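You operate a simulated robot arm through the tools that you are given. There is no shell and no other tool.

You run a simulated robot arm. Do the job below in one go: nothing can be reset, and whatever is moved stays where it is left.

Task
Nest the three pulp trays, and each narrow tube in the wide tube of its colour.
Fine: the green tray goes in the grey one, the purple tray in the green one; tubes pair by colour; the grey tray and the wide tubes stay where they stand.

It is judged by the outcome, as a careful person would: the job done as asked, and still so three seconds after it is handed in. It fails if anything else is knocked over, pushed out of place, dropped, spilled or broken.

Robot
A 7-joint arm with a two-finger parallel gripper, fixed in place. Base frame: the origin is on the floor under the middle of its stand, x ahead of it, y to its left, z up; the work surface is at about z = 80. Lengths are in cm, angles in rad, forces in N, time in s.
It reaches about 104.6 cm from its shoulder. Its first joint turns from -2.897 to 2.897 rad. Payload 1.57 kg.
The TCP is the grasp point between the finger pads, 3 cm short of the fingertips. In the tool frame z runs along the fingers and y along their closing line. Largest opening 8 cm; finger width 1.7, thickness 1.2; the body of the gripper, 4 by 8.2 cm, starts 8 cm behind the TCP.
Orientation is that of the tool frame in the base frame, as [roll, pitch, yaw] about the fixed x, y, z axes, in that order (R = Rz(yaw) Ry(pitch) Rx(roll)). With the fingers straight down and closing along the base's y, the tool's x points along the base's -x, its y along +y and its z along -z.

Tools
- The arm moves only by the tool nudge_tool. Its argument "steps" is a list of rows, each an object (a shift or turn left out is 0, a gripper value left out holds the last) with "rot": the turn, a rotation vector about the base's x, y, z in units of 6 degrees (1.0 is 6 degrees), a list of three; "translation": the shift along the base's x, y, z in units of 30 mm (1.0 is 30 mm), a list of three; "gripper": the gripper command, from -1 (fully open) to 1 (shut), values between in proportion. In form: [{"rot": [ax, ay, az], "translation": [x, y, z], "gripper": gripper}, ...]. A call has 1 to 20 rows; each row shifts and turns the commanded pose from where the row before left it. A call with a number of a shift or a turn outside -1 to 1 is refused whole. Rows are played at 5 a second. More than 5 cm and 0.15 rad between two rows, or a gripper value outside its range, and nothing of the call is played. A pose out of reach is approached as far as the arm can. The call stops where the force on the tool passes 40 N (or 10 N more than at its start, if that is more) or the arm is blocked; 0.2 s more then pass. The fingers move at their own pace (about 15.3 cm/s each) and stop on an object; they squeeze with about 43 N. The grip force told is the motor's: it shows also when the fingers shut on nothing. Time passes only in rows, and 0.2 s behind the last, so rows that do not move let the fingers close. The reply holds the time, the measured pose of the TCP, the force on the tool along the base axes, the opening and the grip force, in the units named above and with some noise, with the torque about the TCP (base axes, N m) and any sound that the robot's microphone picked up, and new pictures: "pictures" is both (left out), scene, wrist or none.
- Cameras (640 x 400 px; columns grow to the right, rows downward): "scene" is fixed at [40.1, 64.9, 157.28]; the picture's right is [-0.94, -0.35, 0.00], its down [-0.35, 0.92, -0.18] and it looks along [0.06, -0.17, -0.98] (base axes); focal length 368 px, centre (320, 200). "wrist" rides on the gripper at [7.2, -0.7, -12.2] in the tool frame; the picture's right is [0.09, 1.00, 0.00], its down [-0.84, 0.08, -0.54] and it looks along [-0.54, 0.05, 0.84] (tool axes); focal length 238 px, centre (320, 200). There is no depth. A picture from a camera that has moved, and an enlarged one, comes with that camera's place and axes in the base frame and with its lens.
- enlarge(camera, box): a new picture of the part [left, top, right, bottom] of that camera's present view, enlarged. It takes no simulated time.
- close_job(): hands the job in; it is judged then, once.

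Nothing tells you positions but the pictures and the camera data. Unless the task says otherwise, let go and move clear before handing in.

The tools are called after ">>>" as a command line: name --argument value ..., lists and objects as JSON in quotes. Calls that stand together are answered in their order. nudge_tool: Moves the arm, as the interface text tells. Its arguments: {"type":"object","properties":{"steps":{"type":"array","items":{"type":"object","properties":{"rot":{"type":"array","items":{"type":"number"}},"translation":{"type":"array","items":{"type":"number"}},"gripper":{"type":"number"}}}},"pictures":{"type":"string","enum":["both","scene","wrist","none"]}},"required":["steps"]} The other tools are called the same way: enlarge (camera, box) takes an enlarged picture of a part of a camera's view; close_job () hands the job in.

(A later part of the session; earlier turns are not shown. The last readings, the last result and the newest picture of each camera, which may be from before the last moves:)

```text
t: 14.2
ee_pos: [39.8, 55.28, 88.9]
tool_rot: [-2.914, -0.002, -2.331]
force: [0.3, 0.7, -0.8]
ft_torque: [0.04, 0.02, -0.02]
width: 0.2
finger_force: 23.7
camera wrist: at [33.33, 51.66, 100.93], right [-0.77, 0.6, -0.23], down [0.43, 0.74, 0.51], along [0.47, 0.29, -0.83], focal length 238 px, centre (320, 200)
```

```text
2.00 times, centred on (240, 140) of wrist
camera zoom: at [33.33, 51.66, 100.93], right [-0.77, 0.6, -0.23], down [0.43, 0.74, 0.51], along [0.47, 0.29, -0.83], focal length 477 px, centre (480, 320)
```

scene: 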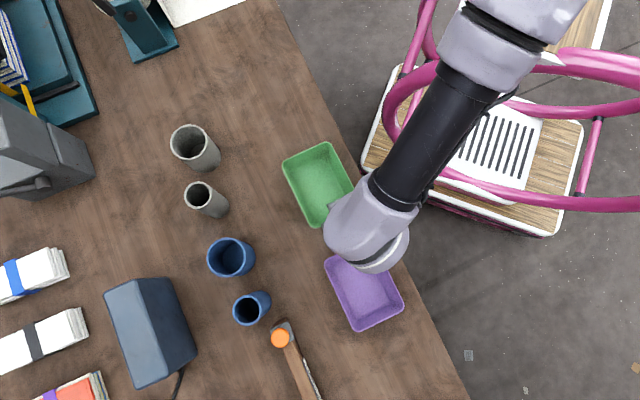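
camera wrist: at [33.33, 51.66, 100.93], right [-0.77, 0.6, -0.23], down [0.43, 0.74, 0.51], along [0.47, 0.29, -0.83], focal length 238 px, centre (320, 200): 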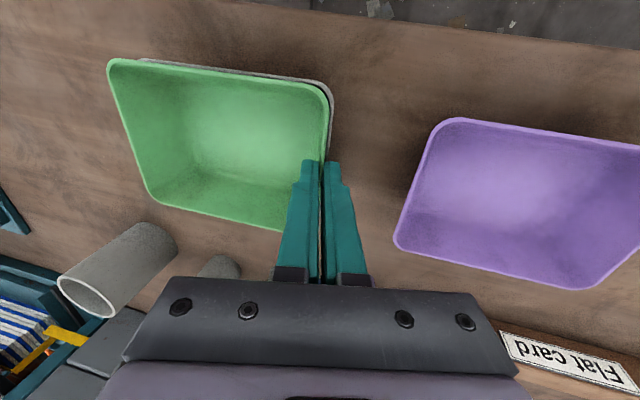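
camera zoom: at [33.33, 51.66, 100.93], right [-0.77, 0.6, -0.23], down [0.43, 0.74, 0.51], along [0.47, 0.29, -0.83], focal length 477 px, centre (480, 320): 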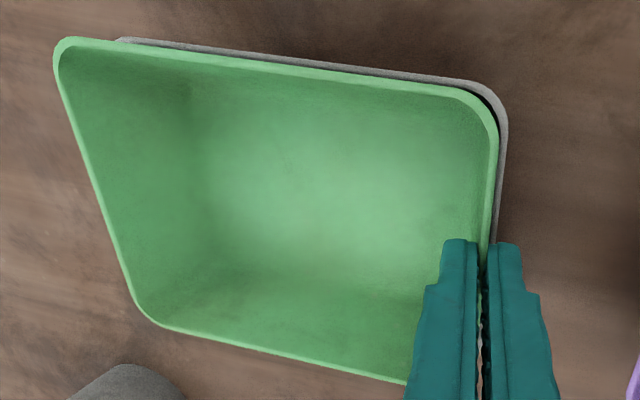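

The green tray sits about 2 cm above its nest, inside the grey rim all round and with no contact yet. I'll lower another 0.35 cm and open the fingers gently so it settles.

>>> nudge_tool --steps '[{"translation": [0, 0, -0.06]}, {"translation": [0, 0, -0.06]}, {}]'

>>> enlarge --camera "wrist" --box '[200, 40, 400, 180]'

```text
t: 15.0
ee_pos: [39.9, 55.29, 88.53]
tool_rot: [-2.912, -0.003, -2.331]
force: [-0.6, 0.2, -0.2]
ft_torque: [-0.03, 0.04, -0.03]
width: 0.2
finger_force: 23.6
camera wrist: at [33.35, 51.65, 100.61], right [-0.77, 0.6, -0.23], down [0.43, 0.74, 0.51], along [0.47, 0.29, -0.83], focal length 238 px, centre (320, 200)
```

scene: 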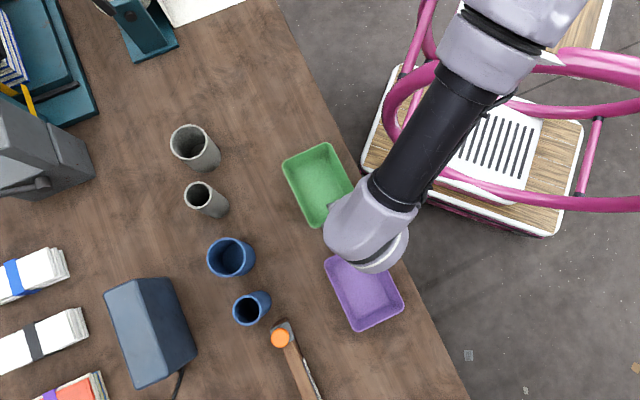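
wrist: 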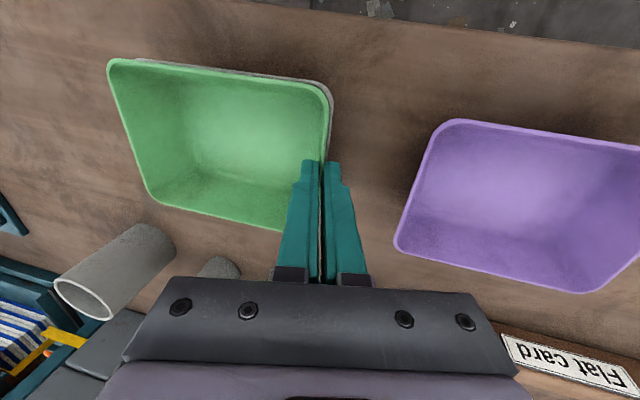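

```text
2.86 times, centred on (300, 110) of wrist
camera zoom: at [33.35, 51.65, 100.61], right [-0.77, 0.6, -0.23], down [0.43, 0.74, 0.51], along [0.47, 0.29, -0.83], focal length 681 px, centre (377, 457)
```

zoom: 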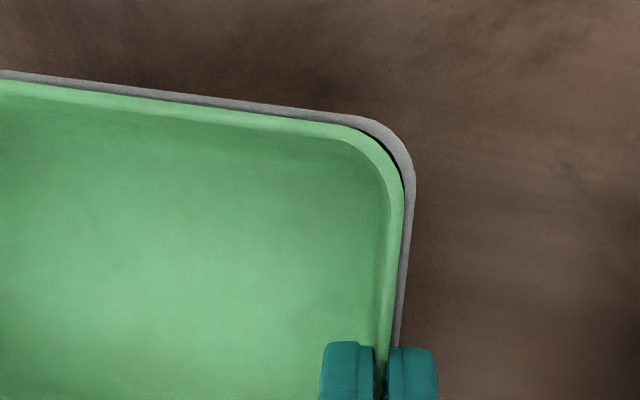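

Still no contact force. I'm opening the fingers a little at a time.

>>> nudge_tool --steps '[{"gripper": 0.9}, {"gripper": 0.8}, {"gripper": 0.6}, {"gripper": 0.3}, {}]'

>>> enlarge --camera "wrist" --box '[80, 40, 400, 240]'

>>> enlarge --camera "scene" --box '[265, 125, 393, 225]'

```text
t: 16.2
ee_pos: [39.87, 55.41, 88.54]
tool_rot: [-2.913, -0.001, -2.331]
force: [0.0, 0.8, 0.6]
ft_torque: [0.01, -0.02, 0.04]
width: 2.79
finger_force: 0.0
camera wrist: at [33.35, 51.65, 100.61], right [-0.77, 0.6, -0.23], down [0.43, 0.74, 0.51], along [0.47, 0.29, -0.83], focal length 238 px, centre (320, 200)
```

scene: 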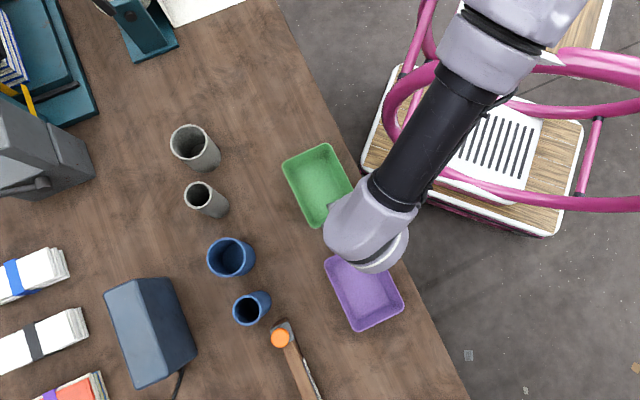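
wrist: 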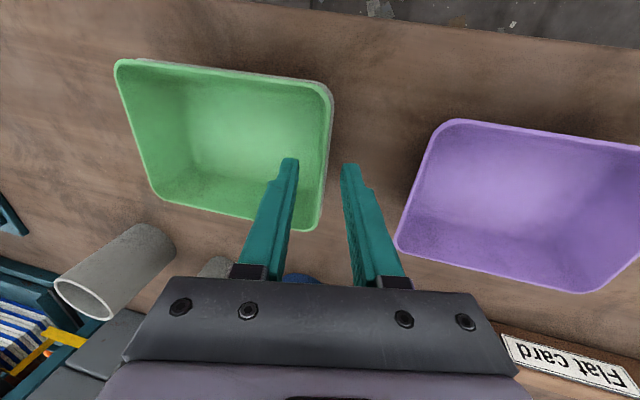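

```text
2.00 times, centred on (240, 140) of wrist
camera zoom: at [33.35, 51.65, 100.61], right [-0.77, 0.6, -0.23], down [0.43, 0.74, 0.51], along [0.47, 0.29, -0.83], focal length 477 px, centre (480, 320)
```

zoom: 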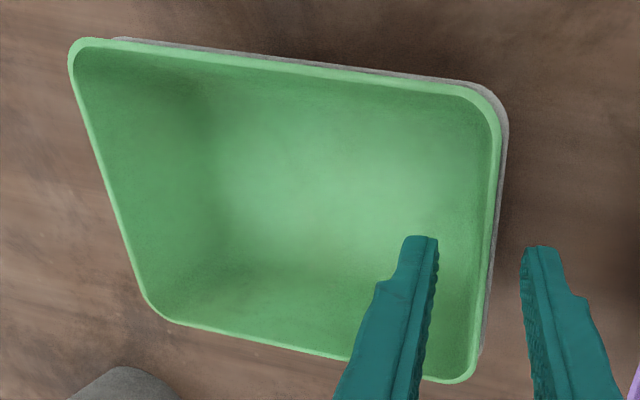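

```text
4.00 times, centred on (329, 175) of scene
camera zoom: at [40.1, 64.9, 157.28], right [-0.94, -0.35, 0.0], down [-0.35, 0.92, -0.18], along [0.06, -0.17, -0.98], focal length 1474 px, centre (284, 300)
```

zoom: 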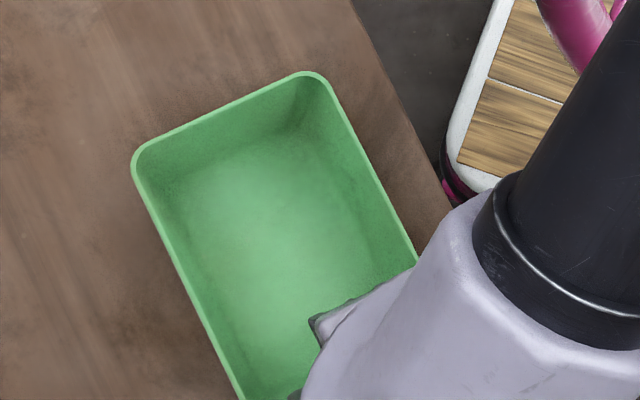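

The tray settled by a few mm when released. I'll rise clear and check that it's properly seated.

>>> nudge_tool --steps '[{"translation": [0, 0, 0.4]}, {"translation": [0, 0, 0.8], "gripper": -1}, {"translation": [-0.3, 0.3, 1]}, {"translation": [-0.6, 0.6, 1]}, {"translation": [-0.6, 0.6, 1]}, {}]'

>>> enlarge --camera "scene" --box '[265, 130, 377, 235]'

>>> enlarge --camera "wrist" --box '[100, 20, 340, 170]'

```text
t: 17.6
ee_pos: [35.37, 59.87, 101.32]
tool_rot: [-2.913, -0.002, -2.329]
force: [-0.1, 0.1, 0.3]
ft_torque: [0.03, 0.01, -0.07]
width: 7.98
finger_force: 0.0
camera wrist: at [28.92, 56.18, 113.33], right [-0.77, 0.6, -0.23], down [0.43, 0.74, 0.51], along [0.47, 0.29, -0.83], focal length 238 px, centre (320, 200)
```

scene: 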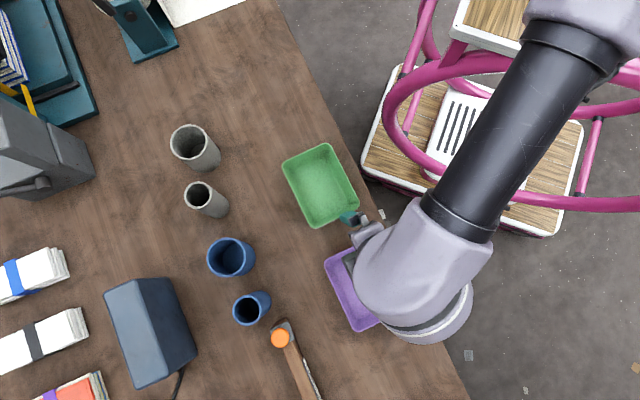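
wrist: 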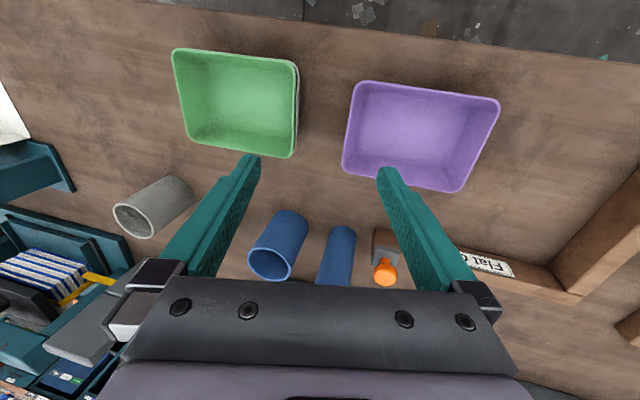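

```text
3.81 times, centred on (321, 182) of scene
camera zoom: at [40.1, 64.9, 157.28], right [-0.94, -0.35, 0.0], down [-0.35, 0.92, -0.18], along [0.06, -0.17, -0.98], focal length 1404 px, centre (316, 267)
```

zoom: 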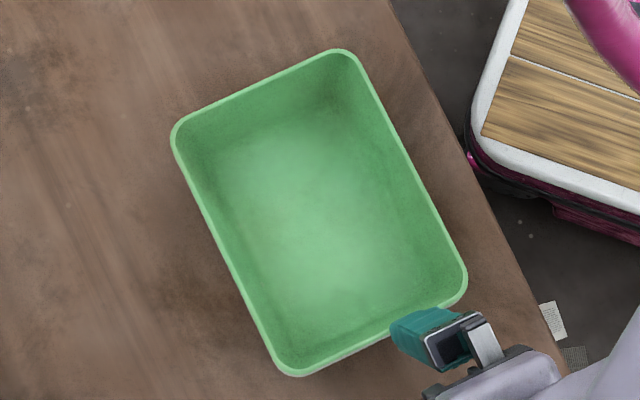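

```text
2.67 times, centred on (220, 95) of wrist
camera zoom: at [28.92, 56.18, 113.33], right [-0.77, 0.6, -0.23], down [0.43, 0.74, 0.51], along [0.47, 0.29, -0.83], focal length 636 px, centre (587, 480)
```

zoom: 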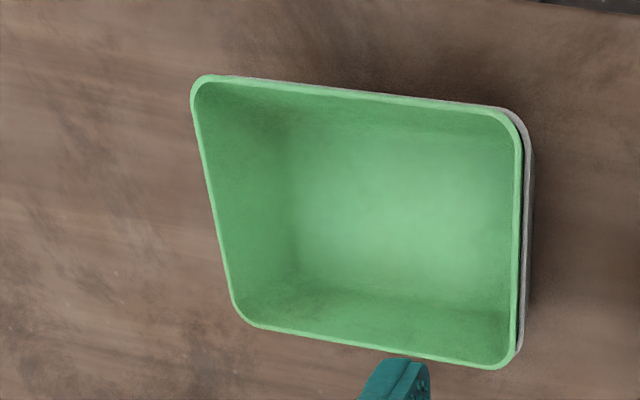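

The green tray is nested, with its rim about 1 cm above the grey rim as expected for equal tapered trays. Next is the purple tray, pinched by the same end wall. First I'll measure it from here.

>>> enlarge --camera "wrist" --box '[330, 60, 522, 210]'

>>> enlarge --camera "wrist" --box '[160, 30, 320, 170]'

```text
2.67 times, centred on (426, 135) of wrist
camera zoom: at [28.92, 56.18, 113.33], right [-0.77, 0.6, -0.23], down [0.43, 0.74, 0.51], along [0.47, 0.29, -0.83], focal length 636 px, centre (37, 373)
```

zoom: 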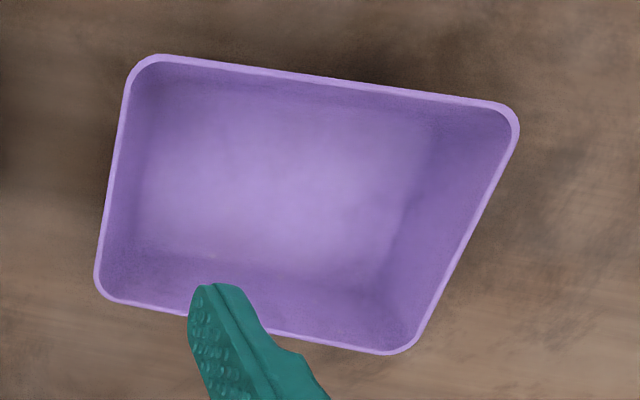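

```text
2.86 times, centred on (240, 100) of wrist
camera zoom: at [28.92, 56.18, 113.33], right [-0.77, 0.6, -0.23], down [0.43, 0.74, 0.51], along [0.47, 0.29, -0.83], focal length 681 px, centre (549, 486)
```

zoom: 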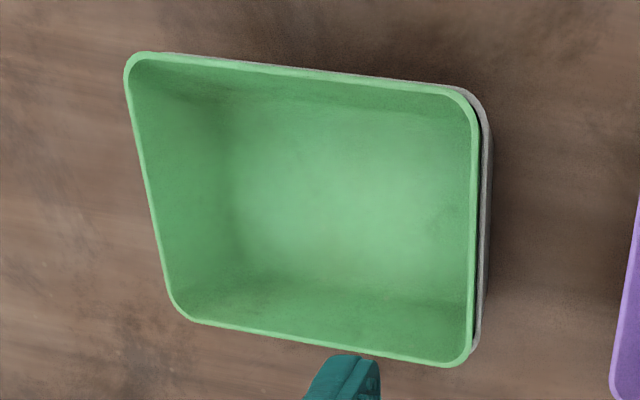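

From here the purple tray's centre is near (30.9, 65.3), with its long axis at about 135.7°. I'll move to hover over its far-left end wall at about (25.7, 70.4) and check up close.

>>> nudge_tool --steps '[{"translation": [-0.5, 0.55, 0.3]}, {"translation": [-0.55, 0.6, 0]}, {"translation": [-0.55, 0.6, 0], "rot": [0, 0, -0.15]}, {"translation": [-0.55, 0.6, 0]}, {"translation": [-0.6, 0.65, -0.4]}, {"translation": [-0.54, 0.58, -0.9]}, {"translation": [0, 0, -0.8]}, {"translation": [0, 0, -0.7]}, {}]'

>>> enlarge --camera "wrist" --box '[220, 60, 420, 185]'

```text
t: 19.6
ee_pos: [25.06, 69.26, 94.4]
tool_rot: [-2.912, -0.002, -2.345]
force: [0.2, 0.4, 0.8]
ft_torque: [-0.01, 0.02, 0.02]
width: 7.98
finger_force: 0.0
out of reach, approached as far as the arm can: row 6
camera wrist: at [18.61, 65.72, 106.54], right [-0.76, 0.61, -0.23], down [0.44, 0.74, 0.51], along [0.48, 0.29, -0.83], focal length 238 px, centre (320, 200)
```

scene: 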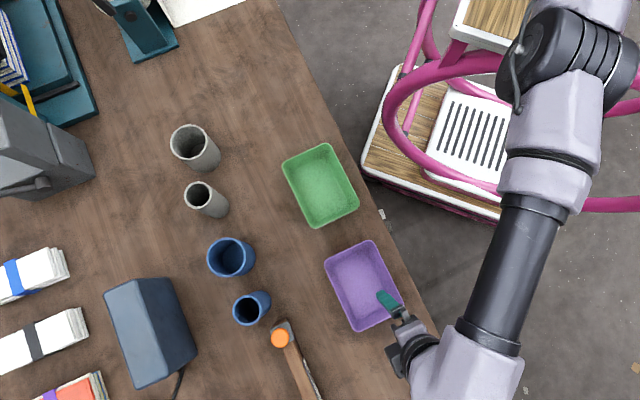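
wrist: 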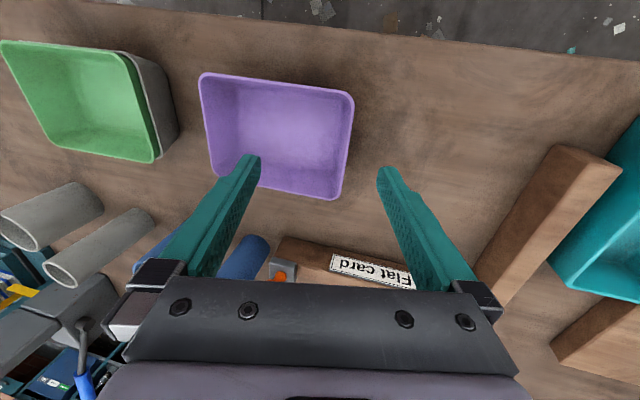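

```text
3.20 times, centred on (320, 122) of wrist
camera zoom: at [18.61, 65.72, 106.54], right [-0.76, 0.61, -0.23], down [0.44, 0.74, 0.51], along [0.48, 0.29, -0.83], focal length 763 px, centre (320, 448)
```

zoom: 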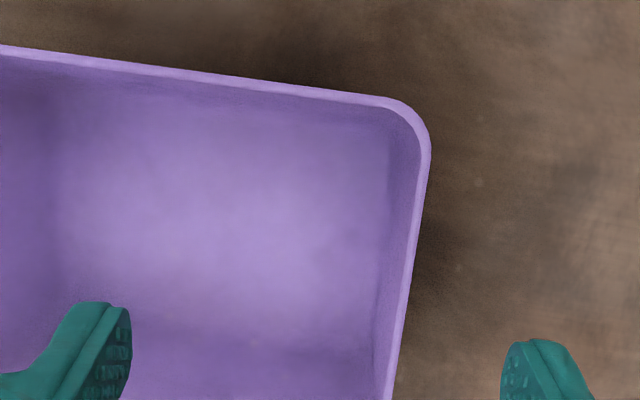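

The arm can't quite reach this lean on the left end wall. I'll use the purple tray's other end wall, the one nearest the grey tray at about (36.1, 60.2), with the lean reversed.

>>> nudge_tool --steps '[{"translation": [0.2, -0.2, 1]}, {"translation": [0.45, -0.42, 0.5], "rot": [0.4, 0.41, 0]}, {"translation": [0.45, -0.42, 0], "rot": [0.5, 0.51, 0]}, {"translation": [0.45, -0.42, 0], "rot": [0.5, 0.51, 0]}, {"translation": [0.45, -0.42, 0], "rot": [0.5, 0.51, 0]}, {"translation": [0.45, -0.42, 0], "rot": [0.5, 0.51, 0]}, {"translation": [0.45, -0.42, 0], "rot": [0.5, 0.51, 0]}, {"translation": [0.45, -0.42, 0], "rot": [0.08, 0.1, 0]}, {"translation": [0.3, -0.38, 0]}, {}]'

>>> enlarge --camera "wrist" --box '[280, 40, 600, 240]'

```text
t: 21.8
ee_pos: [36.08, 58.68, 99.08]
tool_rot: [2.923, -0.003, -2.345]
force: [-0.2, -0.7, 0.2]
ft_torque: [0.03, -0.02, 0.01]
width: 8.02
finger_force: 0.1
camera wrist: at [33.47, 51.36, 110.76], right [-0.76, 0.61, 0.22], down [0.62, 0.57, 0.54], along [0.21, 0.55, -0.81], focal length 238 px, centre (320, 200)
```

scene: 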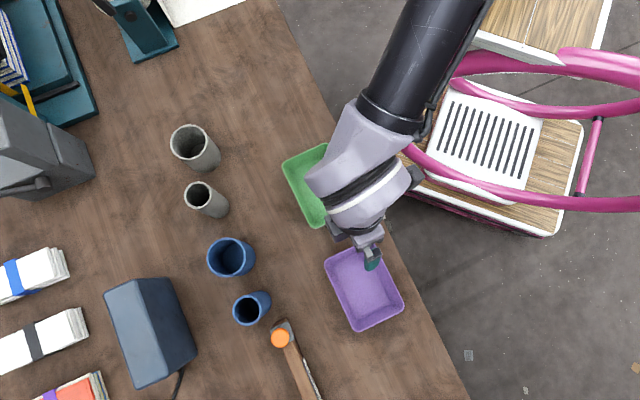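
wrist: 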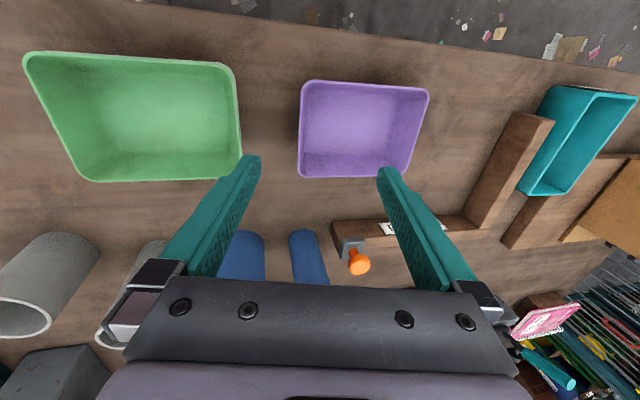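

```text
2.00 times, centred on (440, 140) of wrist
camera zoom: at [33.47, 51.36, 110.76], right [-0.76, 0.61, 0.22], down [0.62, 0.57, 0.54], along [0.21, 0.55, -0.81], focal length 477 px, centre (80, 320)
```

zoom: 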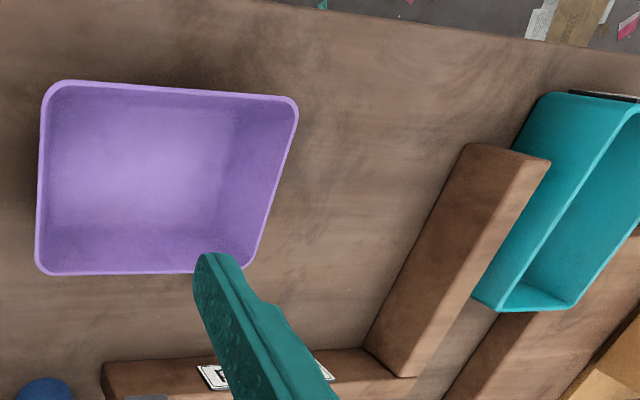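

The hand now leans the other way. The purple wall nearest the grey tray runs (32.5, 56.3)–(40.0, 63.9), with its middle at about (36.2, 60.1). I'll narrow the opening to 5 cm to stay clear of the green tray, then come down over it.

>>> nudge_tool --steps '[{"translation": [0.06, 0.2, -0.5], "gripper": -0.25}, {"translation": [0.06, 0.2, -0.7]}, {"translation": [0, 0, -0.8]}, {}]'

>>> enlarge --camera "wrist" --box '[220, 60, 420, 185]'

```text
t: 22.8
ee_pos: [36.51, 59.82, 93.04]
tool_rot: [2.923, -0.005, -2.346]
force: [0.7, -0.5, -0.4]
ft_torque: [0.01, 0.04, 0.02]
width: 4.99
finger_force: 0.1
camera wrist: at [33.79, 52.6, 104.71], right [-0.76, 0.61, 0.22], down [0.62, 0.57, 0.54], along [0.21, 0.55, -0.81], focal length 238 px, centre (320, 200)
```

scene: 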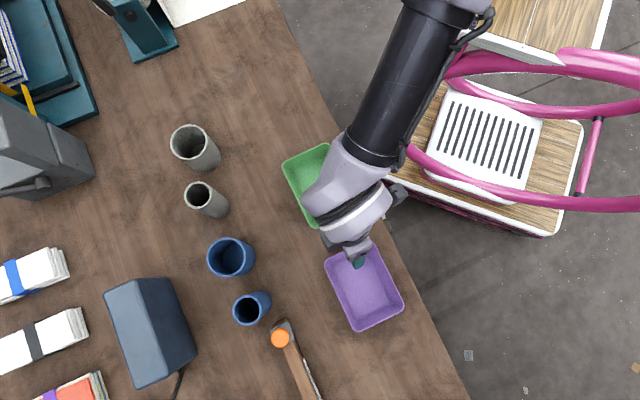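
wrist: 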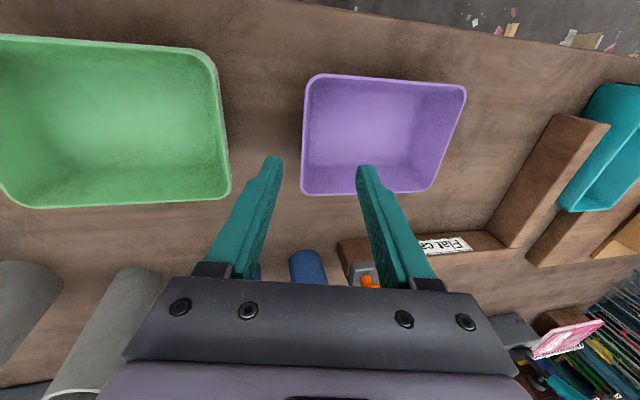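

```text
3.20 times, centred on (320, 122) of wrist
camera zoom: at [33.79, 52.6, 104.71], right [-0.76, 0.61, 0.22], down [0.62, 0.57, 0.54], along [0.21, 0.55, -0.81], focal length 763 px, centre (320, 448)
```

zoom: 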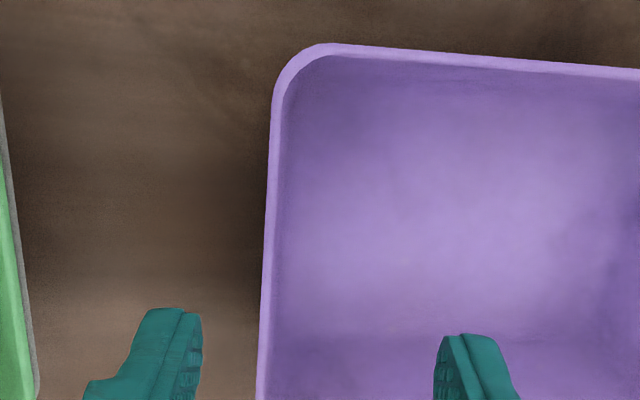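

Alignment looks good, within about 0.1 cm. I'll go down to the grip height and verify before closing.

>>> nudge_tool --steps '[{"translation": [-0.01, 0.01, -0.7]}, {"translation": [-0.01, 0.01, -0.7]}, {"translation": [0, 0, -0.61]}, {}]'

>>> enlarge --camera "wrist" --box '[220, 60, 420, 185]'

```text
t: 23.8
ee_pos: [36.44, 60.0, 86.93]
tool_rot: [2.923, -0.004, -2.346]
force: [-0.4, 0.2, -0.4]
ft_torque: [-0.01, 0.0, 0.0]
width: 5.01
finger_force: 0.1
camera wrist: at [33.76, 52.68, 98.66], right [-0.76, 0.61, 0.22], down [0.62, 0.57, 0.54], along [0.21, 0.55, -0.81], focal length 238 px, centre (320, 200)
```

scene: 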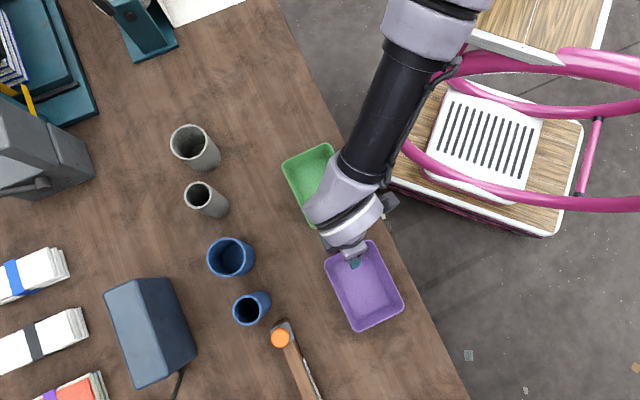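
wrist: 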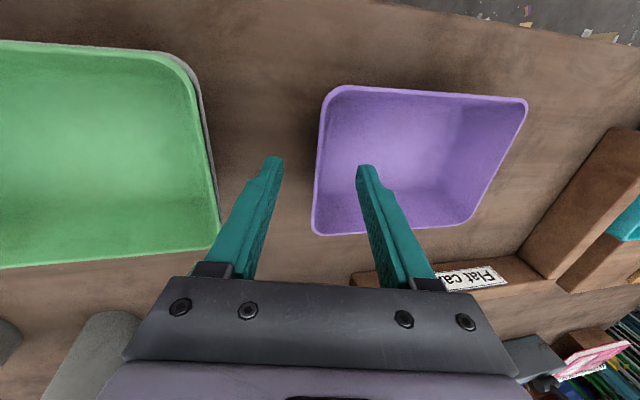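

```text
3.20 times, centred on (320, 122) of wrist
camera zoom: at [33.76, 52.68, 98.66], right [-0.76, 0.61, 0.22], down [0.62, 0.57, 0.54], along [0.21, 0.55, -0.81], focal length 763 px, centre (320, 448)
```

zoom: 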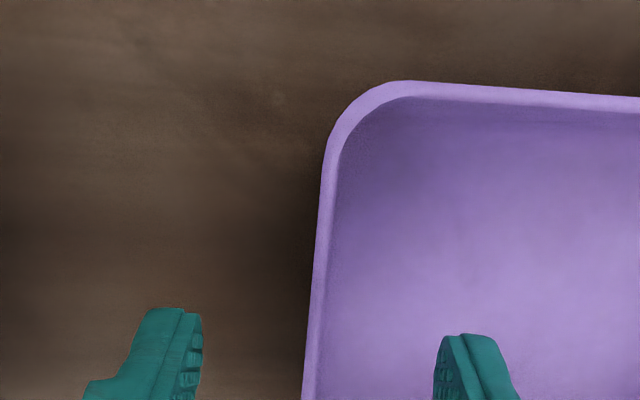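

The wall is about 0.2 cm off the finger midline, so I'll shift by that much and close.

>>> nudge_tool --steps '[{"translation": [0.05, -0.05, 0]}, {"gripper": 0.3}, {"gripper": 1}, {}, {}, {}]'

>>> enlarge --camera "wrist" --box '[270, 60, 550, 260]'

```text
t: 25.2
ee_pos: [36.57, 59.93, 86.94]
tool_rot: [2.925, -0.003, -2.345]
force: [-0.9, -0.6, 1.2]
ft_torque: [0.08, 0.03, 0.01]
width: 0.17
finger_force: 23.1
camera wrist: at [33.93, 52.55, 98.69], right [-0.76, 0.61, 0.22], down [0.62, 0.57, 0.54], along [0.21, 0.55, -0.81], focal length 238 px, centre (320, 200)
```

scene: 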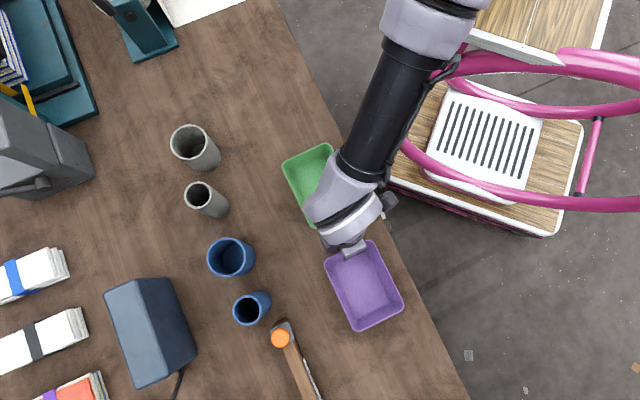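
wrist: 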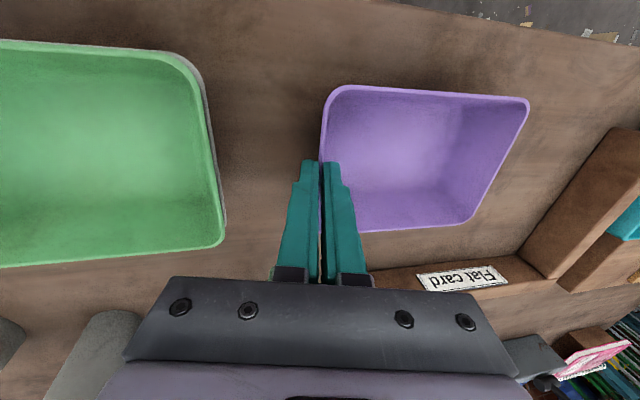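

```text
2.00 times, centred on (410, 160) of wrist
camera zoom: at [33.93, 52.55, 98.69], right [-0.76, 0.61, 0.22], down [0.62, 0.57, 0.54], along [0.21, 0.55, -0.81], focal length 477 px, centre (140, 280)
```

zoom: 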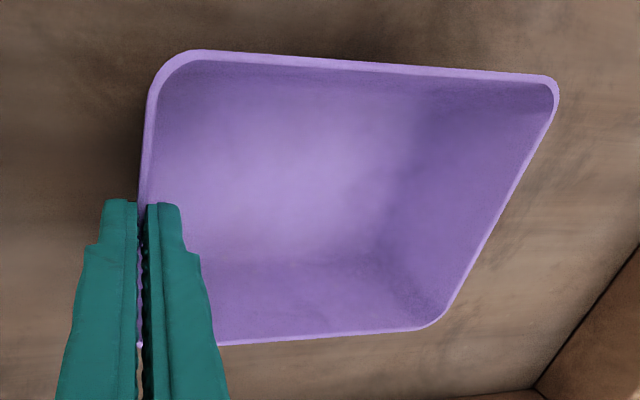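

It's gripped on the purple wall. I'll lift and check how it hangs.

>>> nudge_tool --steps '[{"translation": [0, 0, 0.2]}, {"translation": [0, 0, 0.6]}, {"translation": [0, 0, 0.9]}, {"translation": [0, 0, 1]}, {"translation": [0, 0, 1]}, {}]'

>>> enlarge --camera "wrist" --box '[270, 60, 550, 260]'

```text
t: 26.6
ee_pos: [36.61, 60.03, 98.17]
tool_rot: [2.923, -0.005, -2.346]
force: [-0.3, -0.5, -0.4]
ft_torque: [-0.02, -0.01, 0.03]
width: 0.2
finger_force: 23.6
camera wrist: at [33.97, 52.6, 109.84], right [-0.76, 0.61, 0.22], down [0.62, 0.57, 0.54], along [0.21, 0.55, -0.81], focal length 238 px, centre (320, 200)
```

scene: 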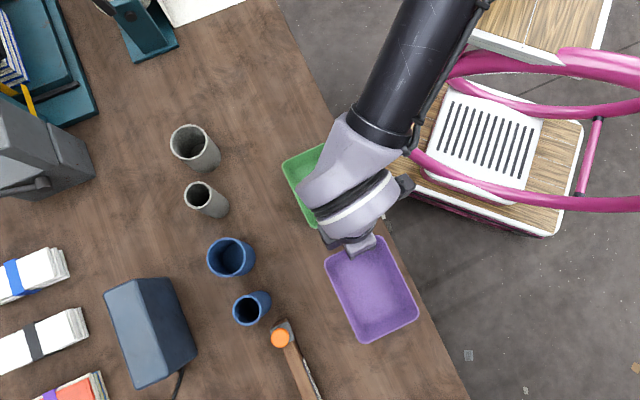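
wrist: 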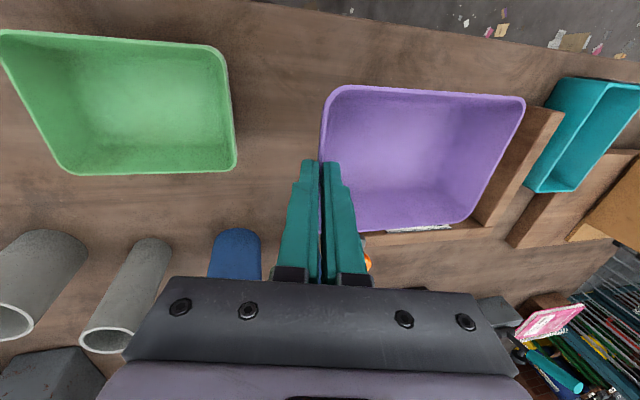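

```text
2.00 times, centred on (410, 160) of wrist
camera zoom: at [33.97, 52.6, 109.84], right [-0.76, 0.61, 0.22], down [0.62, 0.57, 0.54], along [0.21, 0.55, -0.81], focal length 477 px, centre (140, 280)
```

zoom: 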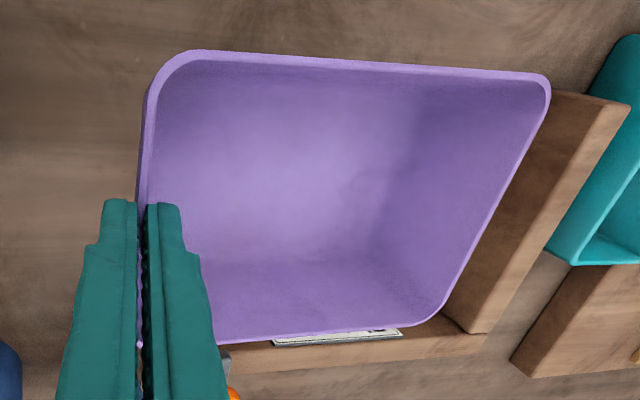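

The purple tray hangs nearly level. I'll carry it over the nested trays with a small turn to match, then check alignment before lowering.

>>> nudge_tool --steps '[{"translation": [0.25, -0.27, 0.2]}, {"translation": [0.6, -0.63, 0], "rot": [0.04, 0.04, 0.05]}, {"translation": [0.7, -0.74, 0], "rot": [0.04, 0.05, 0.05]}, {"translation": [0.8, -0.85, 0], "rot": [0, 0, 0.05]}, {"translation": [0.8, -0.85, 0]}, {"translation": [0.7, -0.74, 0]}, {"translation": [0.5, -0.53, 0]}, {"translation": [0.27, -0.29, 0]}, {"translation": [0.1, -0.1, -0.2]}, {}, {}]'

>>> enlarge --camera "wrist" --box '[270, 40, 550, 240]'

>>> enlarge --camera "scene" --box '[265, 130, 393, 250]'

```text
t: 29.0
ee_pos: [50.75, 44.76, 98.13]
tool_rot: [2.909, -0.004, -2.332]
force: [0.0, 0.1, 0.2]
ft_torque: [-0.03, -0.01, 0.04]
width: 0.2
finger_force: 23.1
camera wrist: at [48.37, 37.33, 109.78], right [-0.77, 0.6, 0.23], down [0.61, 0.58, 0.54], along [0.19, 0.56, -0.81], focal length 238 px, centre (320, 200)
```

scene: 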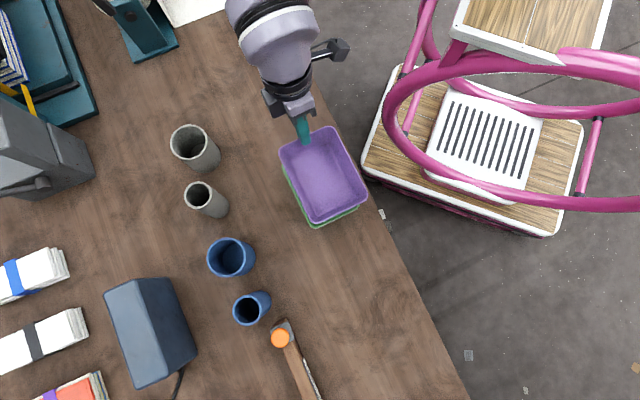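
wrist: 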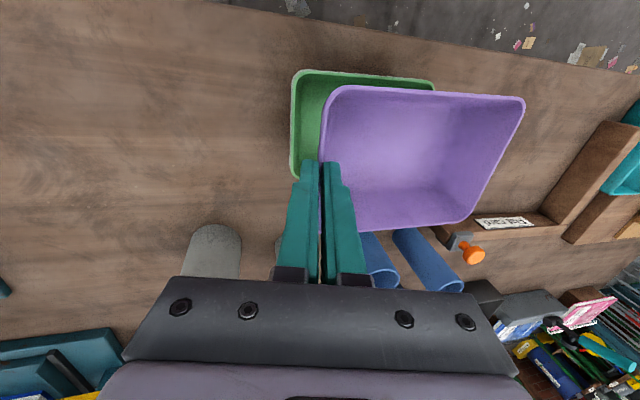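

```text
2.00 times, centred on (410, 140) of wrist
camera zoom: at [48.37, 37.33, 109.78], right [-0.77, 0.6, 0.23], down [0.61, 0.58, 0.54], along [0.19, 0.56, -0.81], focal length 477 px, centre (140, 320)
```

zoom: 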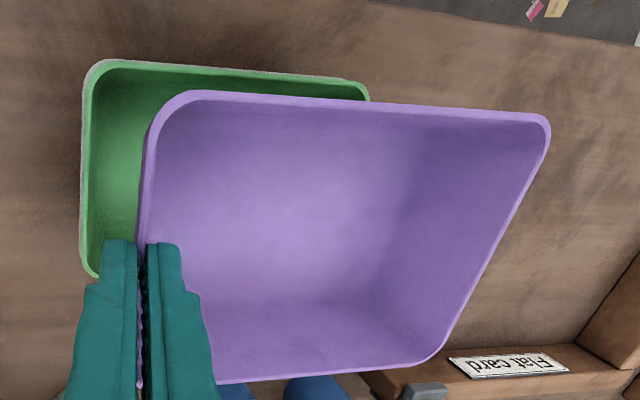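

```text
3.33 times, centred on (329, 190) of scene
camera zoom: at [40.1, 64.9, 157.28], right [-0.94, -0.35, 0.0], down [-0.35, 0.92, -0.18], along [0.06, -0.17, -0.98], focal length 1228 px, centre (290, 233)
```

zoom: 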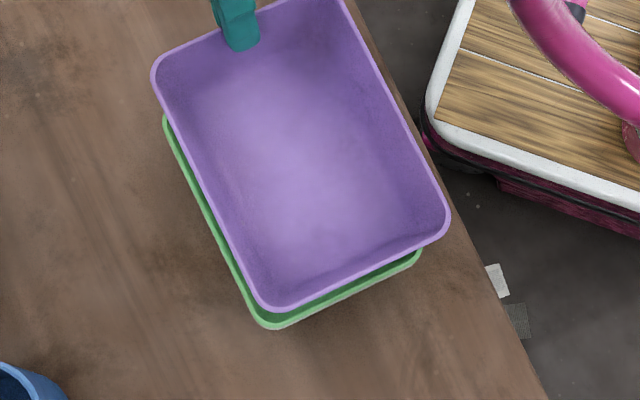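

The purple tray is within about 0.4 cm of the nest. I'll correct sideways and go down to about 4 cm above its seat, then re-measure.

>>> nudge_tool --steps '[{"translation": [0.09, 0.035, -0.4]}, {"translation": [0, 0, -0.7]}, {"translation": [0, 0, -0.6]}, {"translation": [0, 0, -0.2]}, {}, {}]'

>>> enlarge --camera "wrist" --box '[270, 40, 430, 140]'

>>> enlarge --camera "wrist" --box '[400, 40, 560, 240]'

>>> enlarge --camera "scene" --box '[265, 130, 377, 240]'

```text
t: 30.4
ee_pos: [51.02, 44.99, 92.39]
tool_rot: [2.91, -0.002, -2.331]
force: [0.6, 0.3, -0.6]
ft_torque: [-0.02, -0.02, -0.03]
width: 0.17
finger_force: 23.3
camera wrist: at [48.64, 37.42, 104.13], right [-0.77, 0.6, 0.23], down [0.61, 0.58, 0.54], along [0.19, 0.56, -0.81], focal length 238 px, centre (320, 200)
```

scene: 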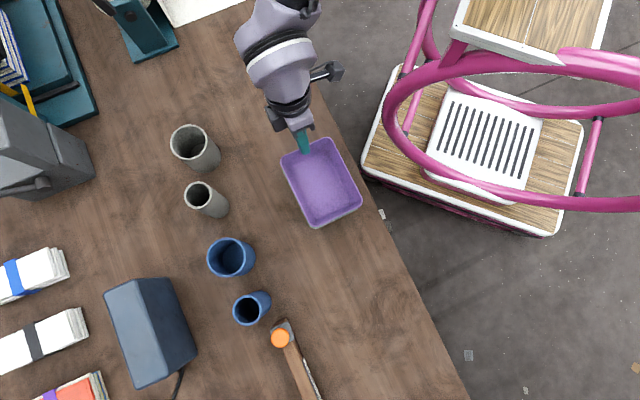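
wrist: 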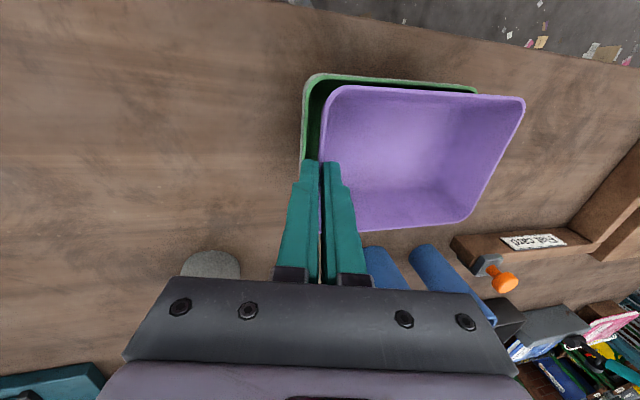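

```text
4.00 times, centred on (350, 90) of wrist
camera zoom: at [48.64, 37.42, 104.13], right [-0.77, 0.6, 0.23], down [0.61, 0.58, 0.54], along [0.19, 0.56, -0.81], focal length 953 px, centre (200, 640)
```

zoom: 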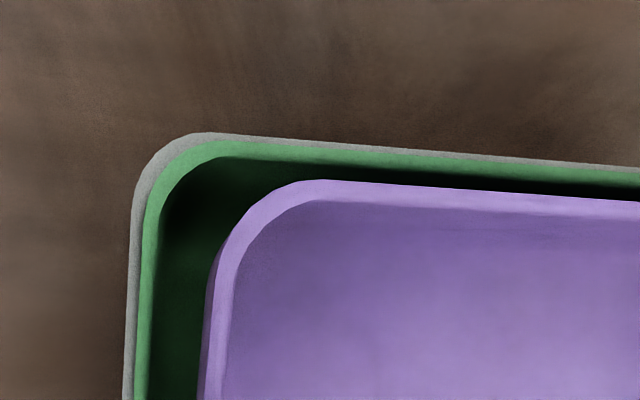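

```text
2.00 times, centred on (480, 140) of wrist
camera zoom: at [48.64, 37.42, 104.13], right [-0.77, 0.6, 0.23], down [0.61, 0.58, 0.54], along [0.19, 0.56, -0.81], focal length 477 px, centre (0, 320)
```

zoom: 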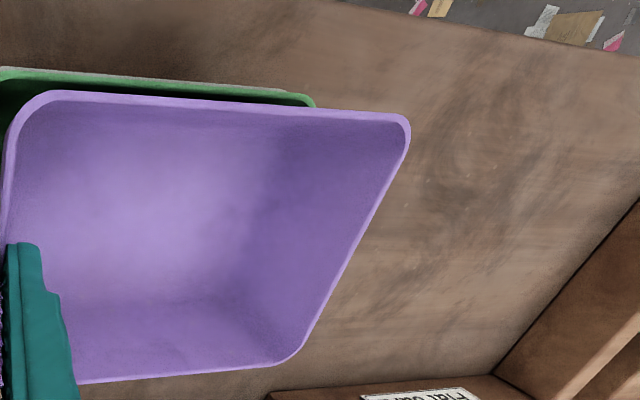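

```text
3.64 times, centred on (321, 185) of scene
camera zoom: at [40.1, 64.9, 157.28], right [-0.94, -0.35, 0.0], down [-0.35, 0.92, -0.18], along [0.06, -0.17, -0.98], focal length 1340 px, centre (316, 254)
```

zoom: 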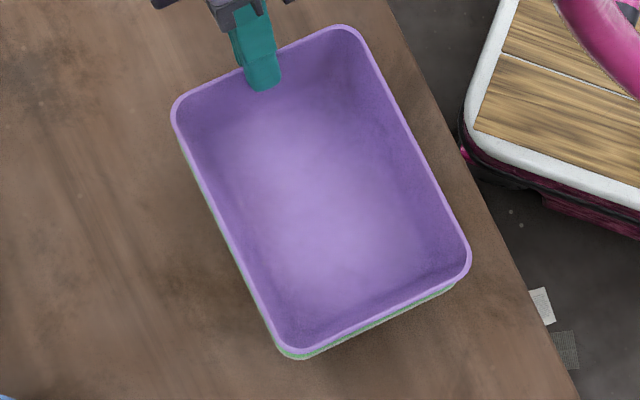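

Both cameras agree the purple tray is about 0.3 cm too far towards the purple side. I'll correct that and lower towards contact.

>>> nudge_tool --steps '[{"translation": [0.073, -0.068, -0.1]}, {"translation": [0, 0, -0.25]}, {"translation": [0, 0, -0.2]}, {}, {}]'

>>> enlarge --camera "wrist" --box '[270, 40, 430, 140]'

>>> enlarge --camera "scene" --box '[265, 130, 377, 240]'

```text
t: 31.6
ee_pos: [51.2, 44.53, 90.82]
tool_rot: [2.91, -0.002, -2.331]
force: [1.1, 0.1, -0.2]
ft_torque: [-0.01, 0.0, 0.03]
width: 0.2
finger_force: 23.3
camera wrist: at [48.82, 37.26, 102.5], right [-0.77, 0.6, 0.23], down [0.61, 0.58, 0.54], along [0.19, 0.56, -0.81], focal length 238 px, centre (320, 200)
```

scene: 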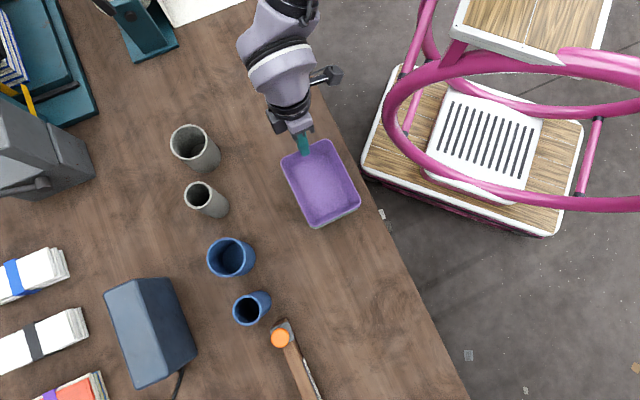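
wrist: 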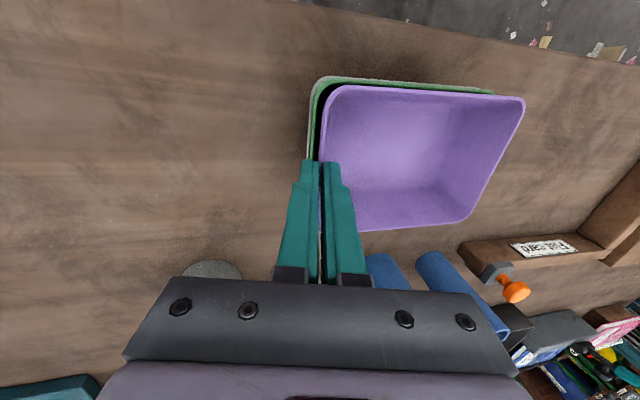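

```text
4.00 times, centred on (350, 90) of wrist
camera zoom: at [48.82, 37.26, 102.5], right [-0.77, 0.6, 0.23], down [0.61, 0.58, 0.54], along [0.19, 0.56, -0.81], focal length 953 px, centre (200, 640)
```

zoom: 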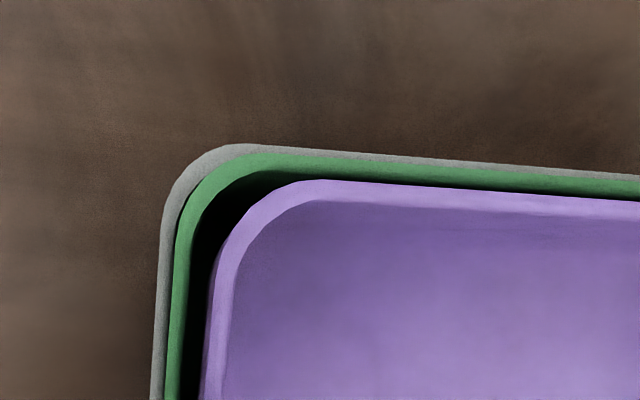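

```text
3.64 times, centred on (321, 185) of scene
camera zoom: at [40.1, 64.9, 157.28], right [-0.94, -0.35, 0.0], down [-0.35, 0.92, -0.18], along [0.06, -0.17, -0.98], focal length 1340 px, centre (316, 254)
```

zoom: 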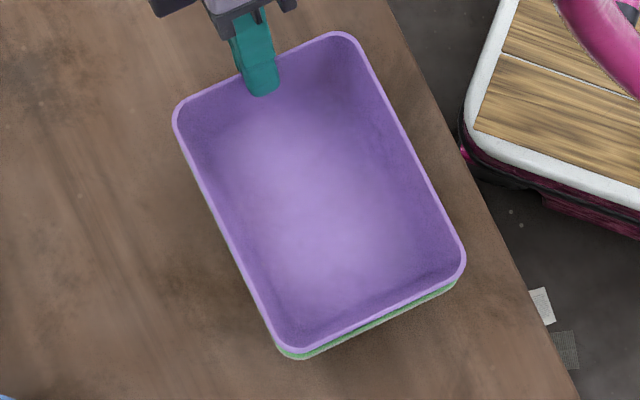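

The offset is now about 0.1 cm. I'll keep lowering in small steps while watching the force.

>>> nudge_tool --steps '[{"translation": [0, 0, -0.1]}, {"translation": [0, 0, -0.1]}, {}]' --pictures "none"

>>> nudge_tool --steps '[{"translation": [0, 0, -0.07]}, {"translation": [0, 0, -0.07]}, {}]'

>>> enlarge --camera "wrist" --box '[270, 40, 430, 140]'

```text
t: 32.4
ee_pos: [51.17, 44.83, 90.06]
tool_rot: [2.91, -0.004, -2.331]
force: [0.2, -0.3, -0.1]
ft_torque: [0.0, 0.02, -0.02]
width: 0.18
finger_force: 24.0
```

```text
t: 33.2
ee_pos: [51.26, 44.72, 89.77]
tool_rot: [2.91, -0.004, -2.33]
force: [-0.6, 0.3, 0.1]
ft_torque: [-0.01, 0.01, 0.01]
width: 0.16
finger_force: 23.8
camera wrist: at [48.82, 37.28, 101.44], right [-0.77, 0.6, 0.23], down [0.61, 0.58, 0.54], along [0.19, 0.56, -0.81], focal length 238 px, centre (320, 200)
```

scene: 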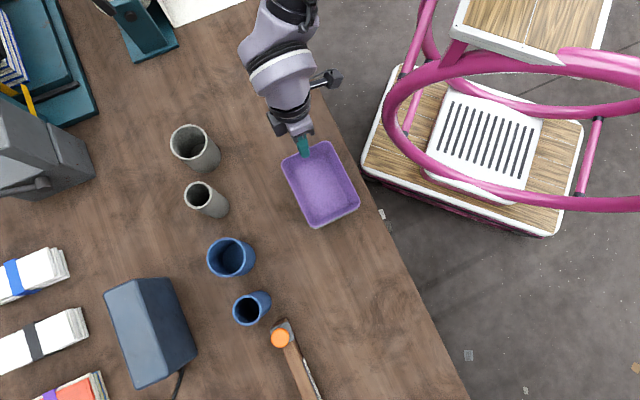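
wrist: 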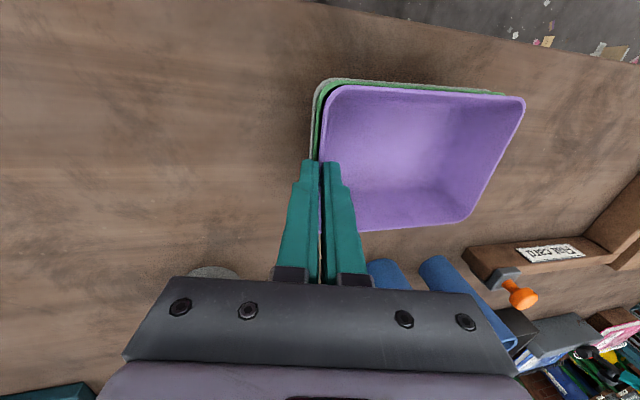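

```text
4.00 times, centred on (350, 90) of wrist
camera zoom: at [48.82, 37.28, 101.44], right [-0.77, 0.6, 0.23], down [0.61, 0.58, 0.54], along [0.19, 0.56, -0.81], focal length 953 px, centre (200, 640)
```

zoom: 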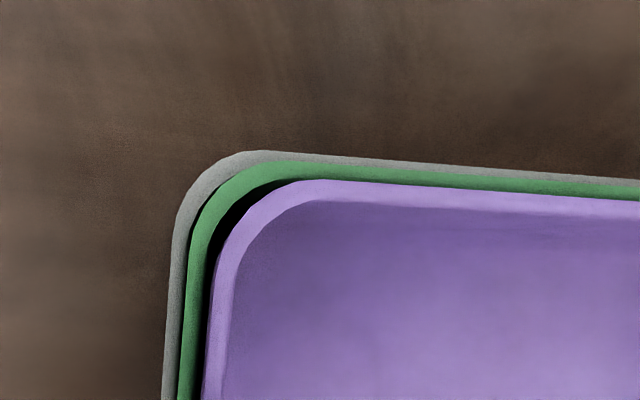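

Still no contact. I'll take a couple more very small steps down.

>>> nudge_tool --steps '[{"translation": [0, 0, -0.05]}, {"translation": [0, 0, -0.05]}, {}]' --pictures "wrist"

>>> enlarge --camera "wrist" --box '[280, 80, 360, 190]'

```text
t: 34.0
ee_pos: [51.18, 44.67, 89.4]
tool_rot: [2.91, -0.002, -2.329]
force: [-0.1, -0.8, 1.8]
ft_torque: [0.01, 0.03, 0.08]
width: 0.17
finger_force: 23.9
camera wrist: at [48.84, 37.27, 101.12], right [-0.77, 0.6, 0.23], down [0.61, 0.57, 0.54], along [0.19, 0.56, -0.81], focal length 238 px, centre (320, 200)
```

wrist: 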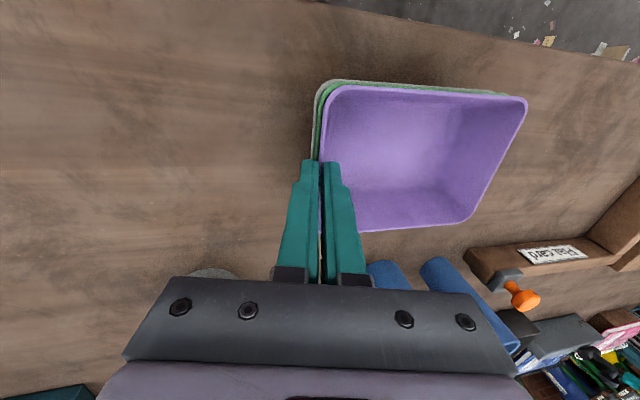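

```text
3.64 times, centred on (320, 135) of wrist
camera zoom: at [48.84, 37.27, 101.12], right [-0.77, 0.6, 0.23], down [0.61, 0.57, 0.54], along [0.19, 0.56, -0.81], focal length 867 px, centre (320, 436)
```

zoom: 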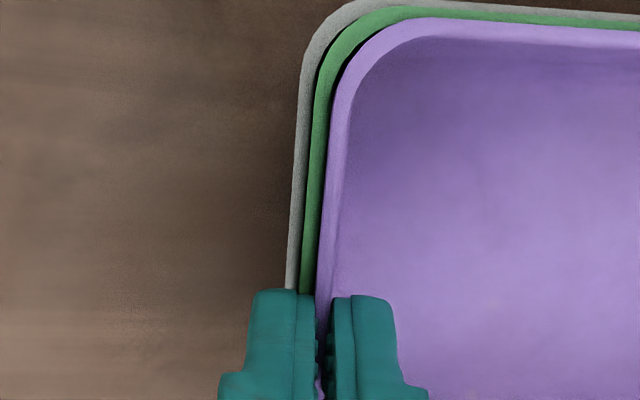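

There's light contact now (about 2 N), so the far end has started to seat. I'll open gently.

>>> nudge_tool --steps '[{"gripper": 0.9}, {"gripper": 0.8}, {"gripper": 0.6}, {"gripper": 0.3}, {}]'

>>> enlarge --camera "wrist" --box '[280, 40, 540, 240]'

```text
t: 35.2
ee_pos: [51.17, 44.63, 89.4]
tool_rot: [2.907, -0.002, -2.33]
force: [1.1, 0.2, 0.1]
ft_torque: [-0.04, 0.03, -0.03]
width: 2.81
finger_force: 0.1
camera wrist: at [48.83, 37.27, 101.12], right [-0.77, 0.6, 0.23], down [0.61, 0.58, 0.54], along [0.19, 0.56, -0.81], focal length 238 px, centre (320, 200)
```

scene: 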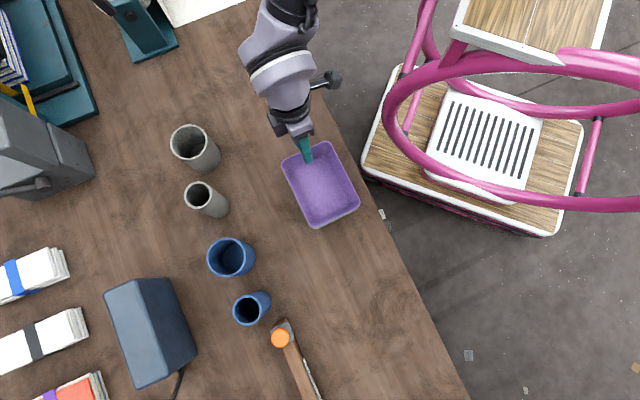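
wrist: 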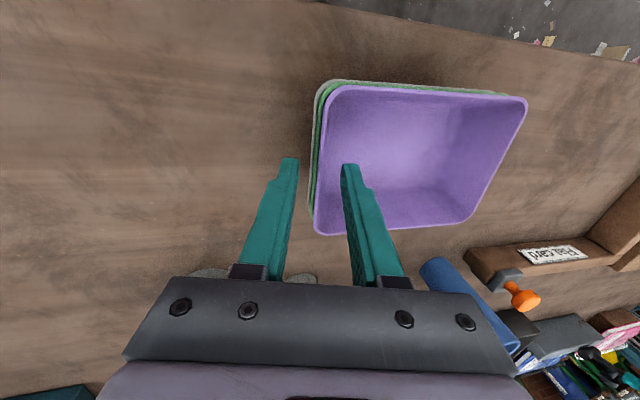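

```text
2.00 times, centred on (410, 140) of wrist
camera zoom: at [48.83, 37.27, 101.12], right [-0.77, 0.6, 0.23], down [0.61, 0.58, 0.54], along [0.19, 0.56, -0.81], focal length 477 px, centre (140, 320)
```

zoom: 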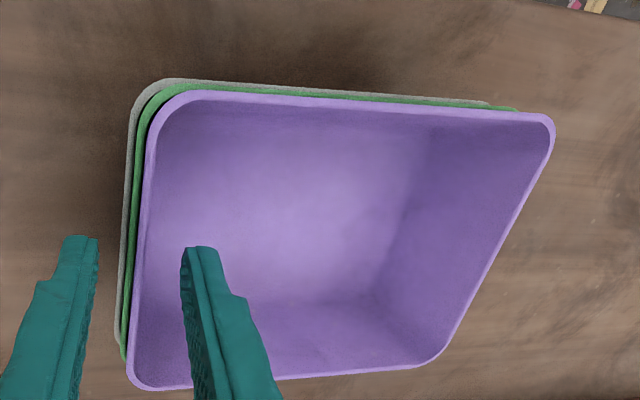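

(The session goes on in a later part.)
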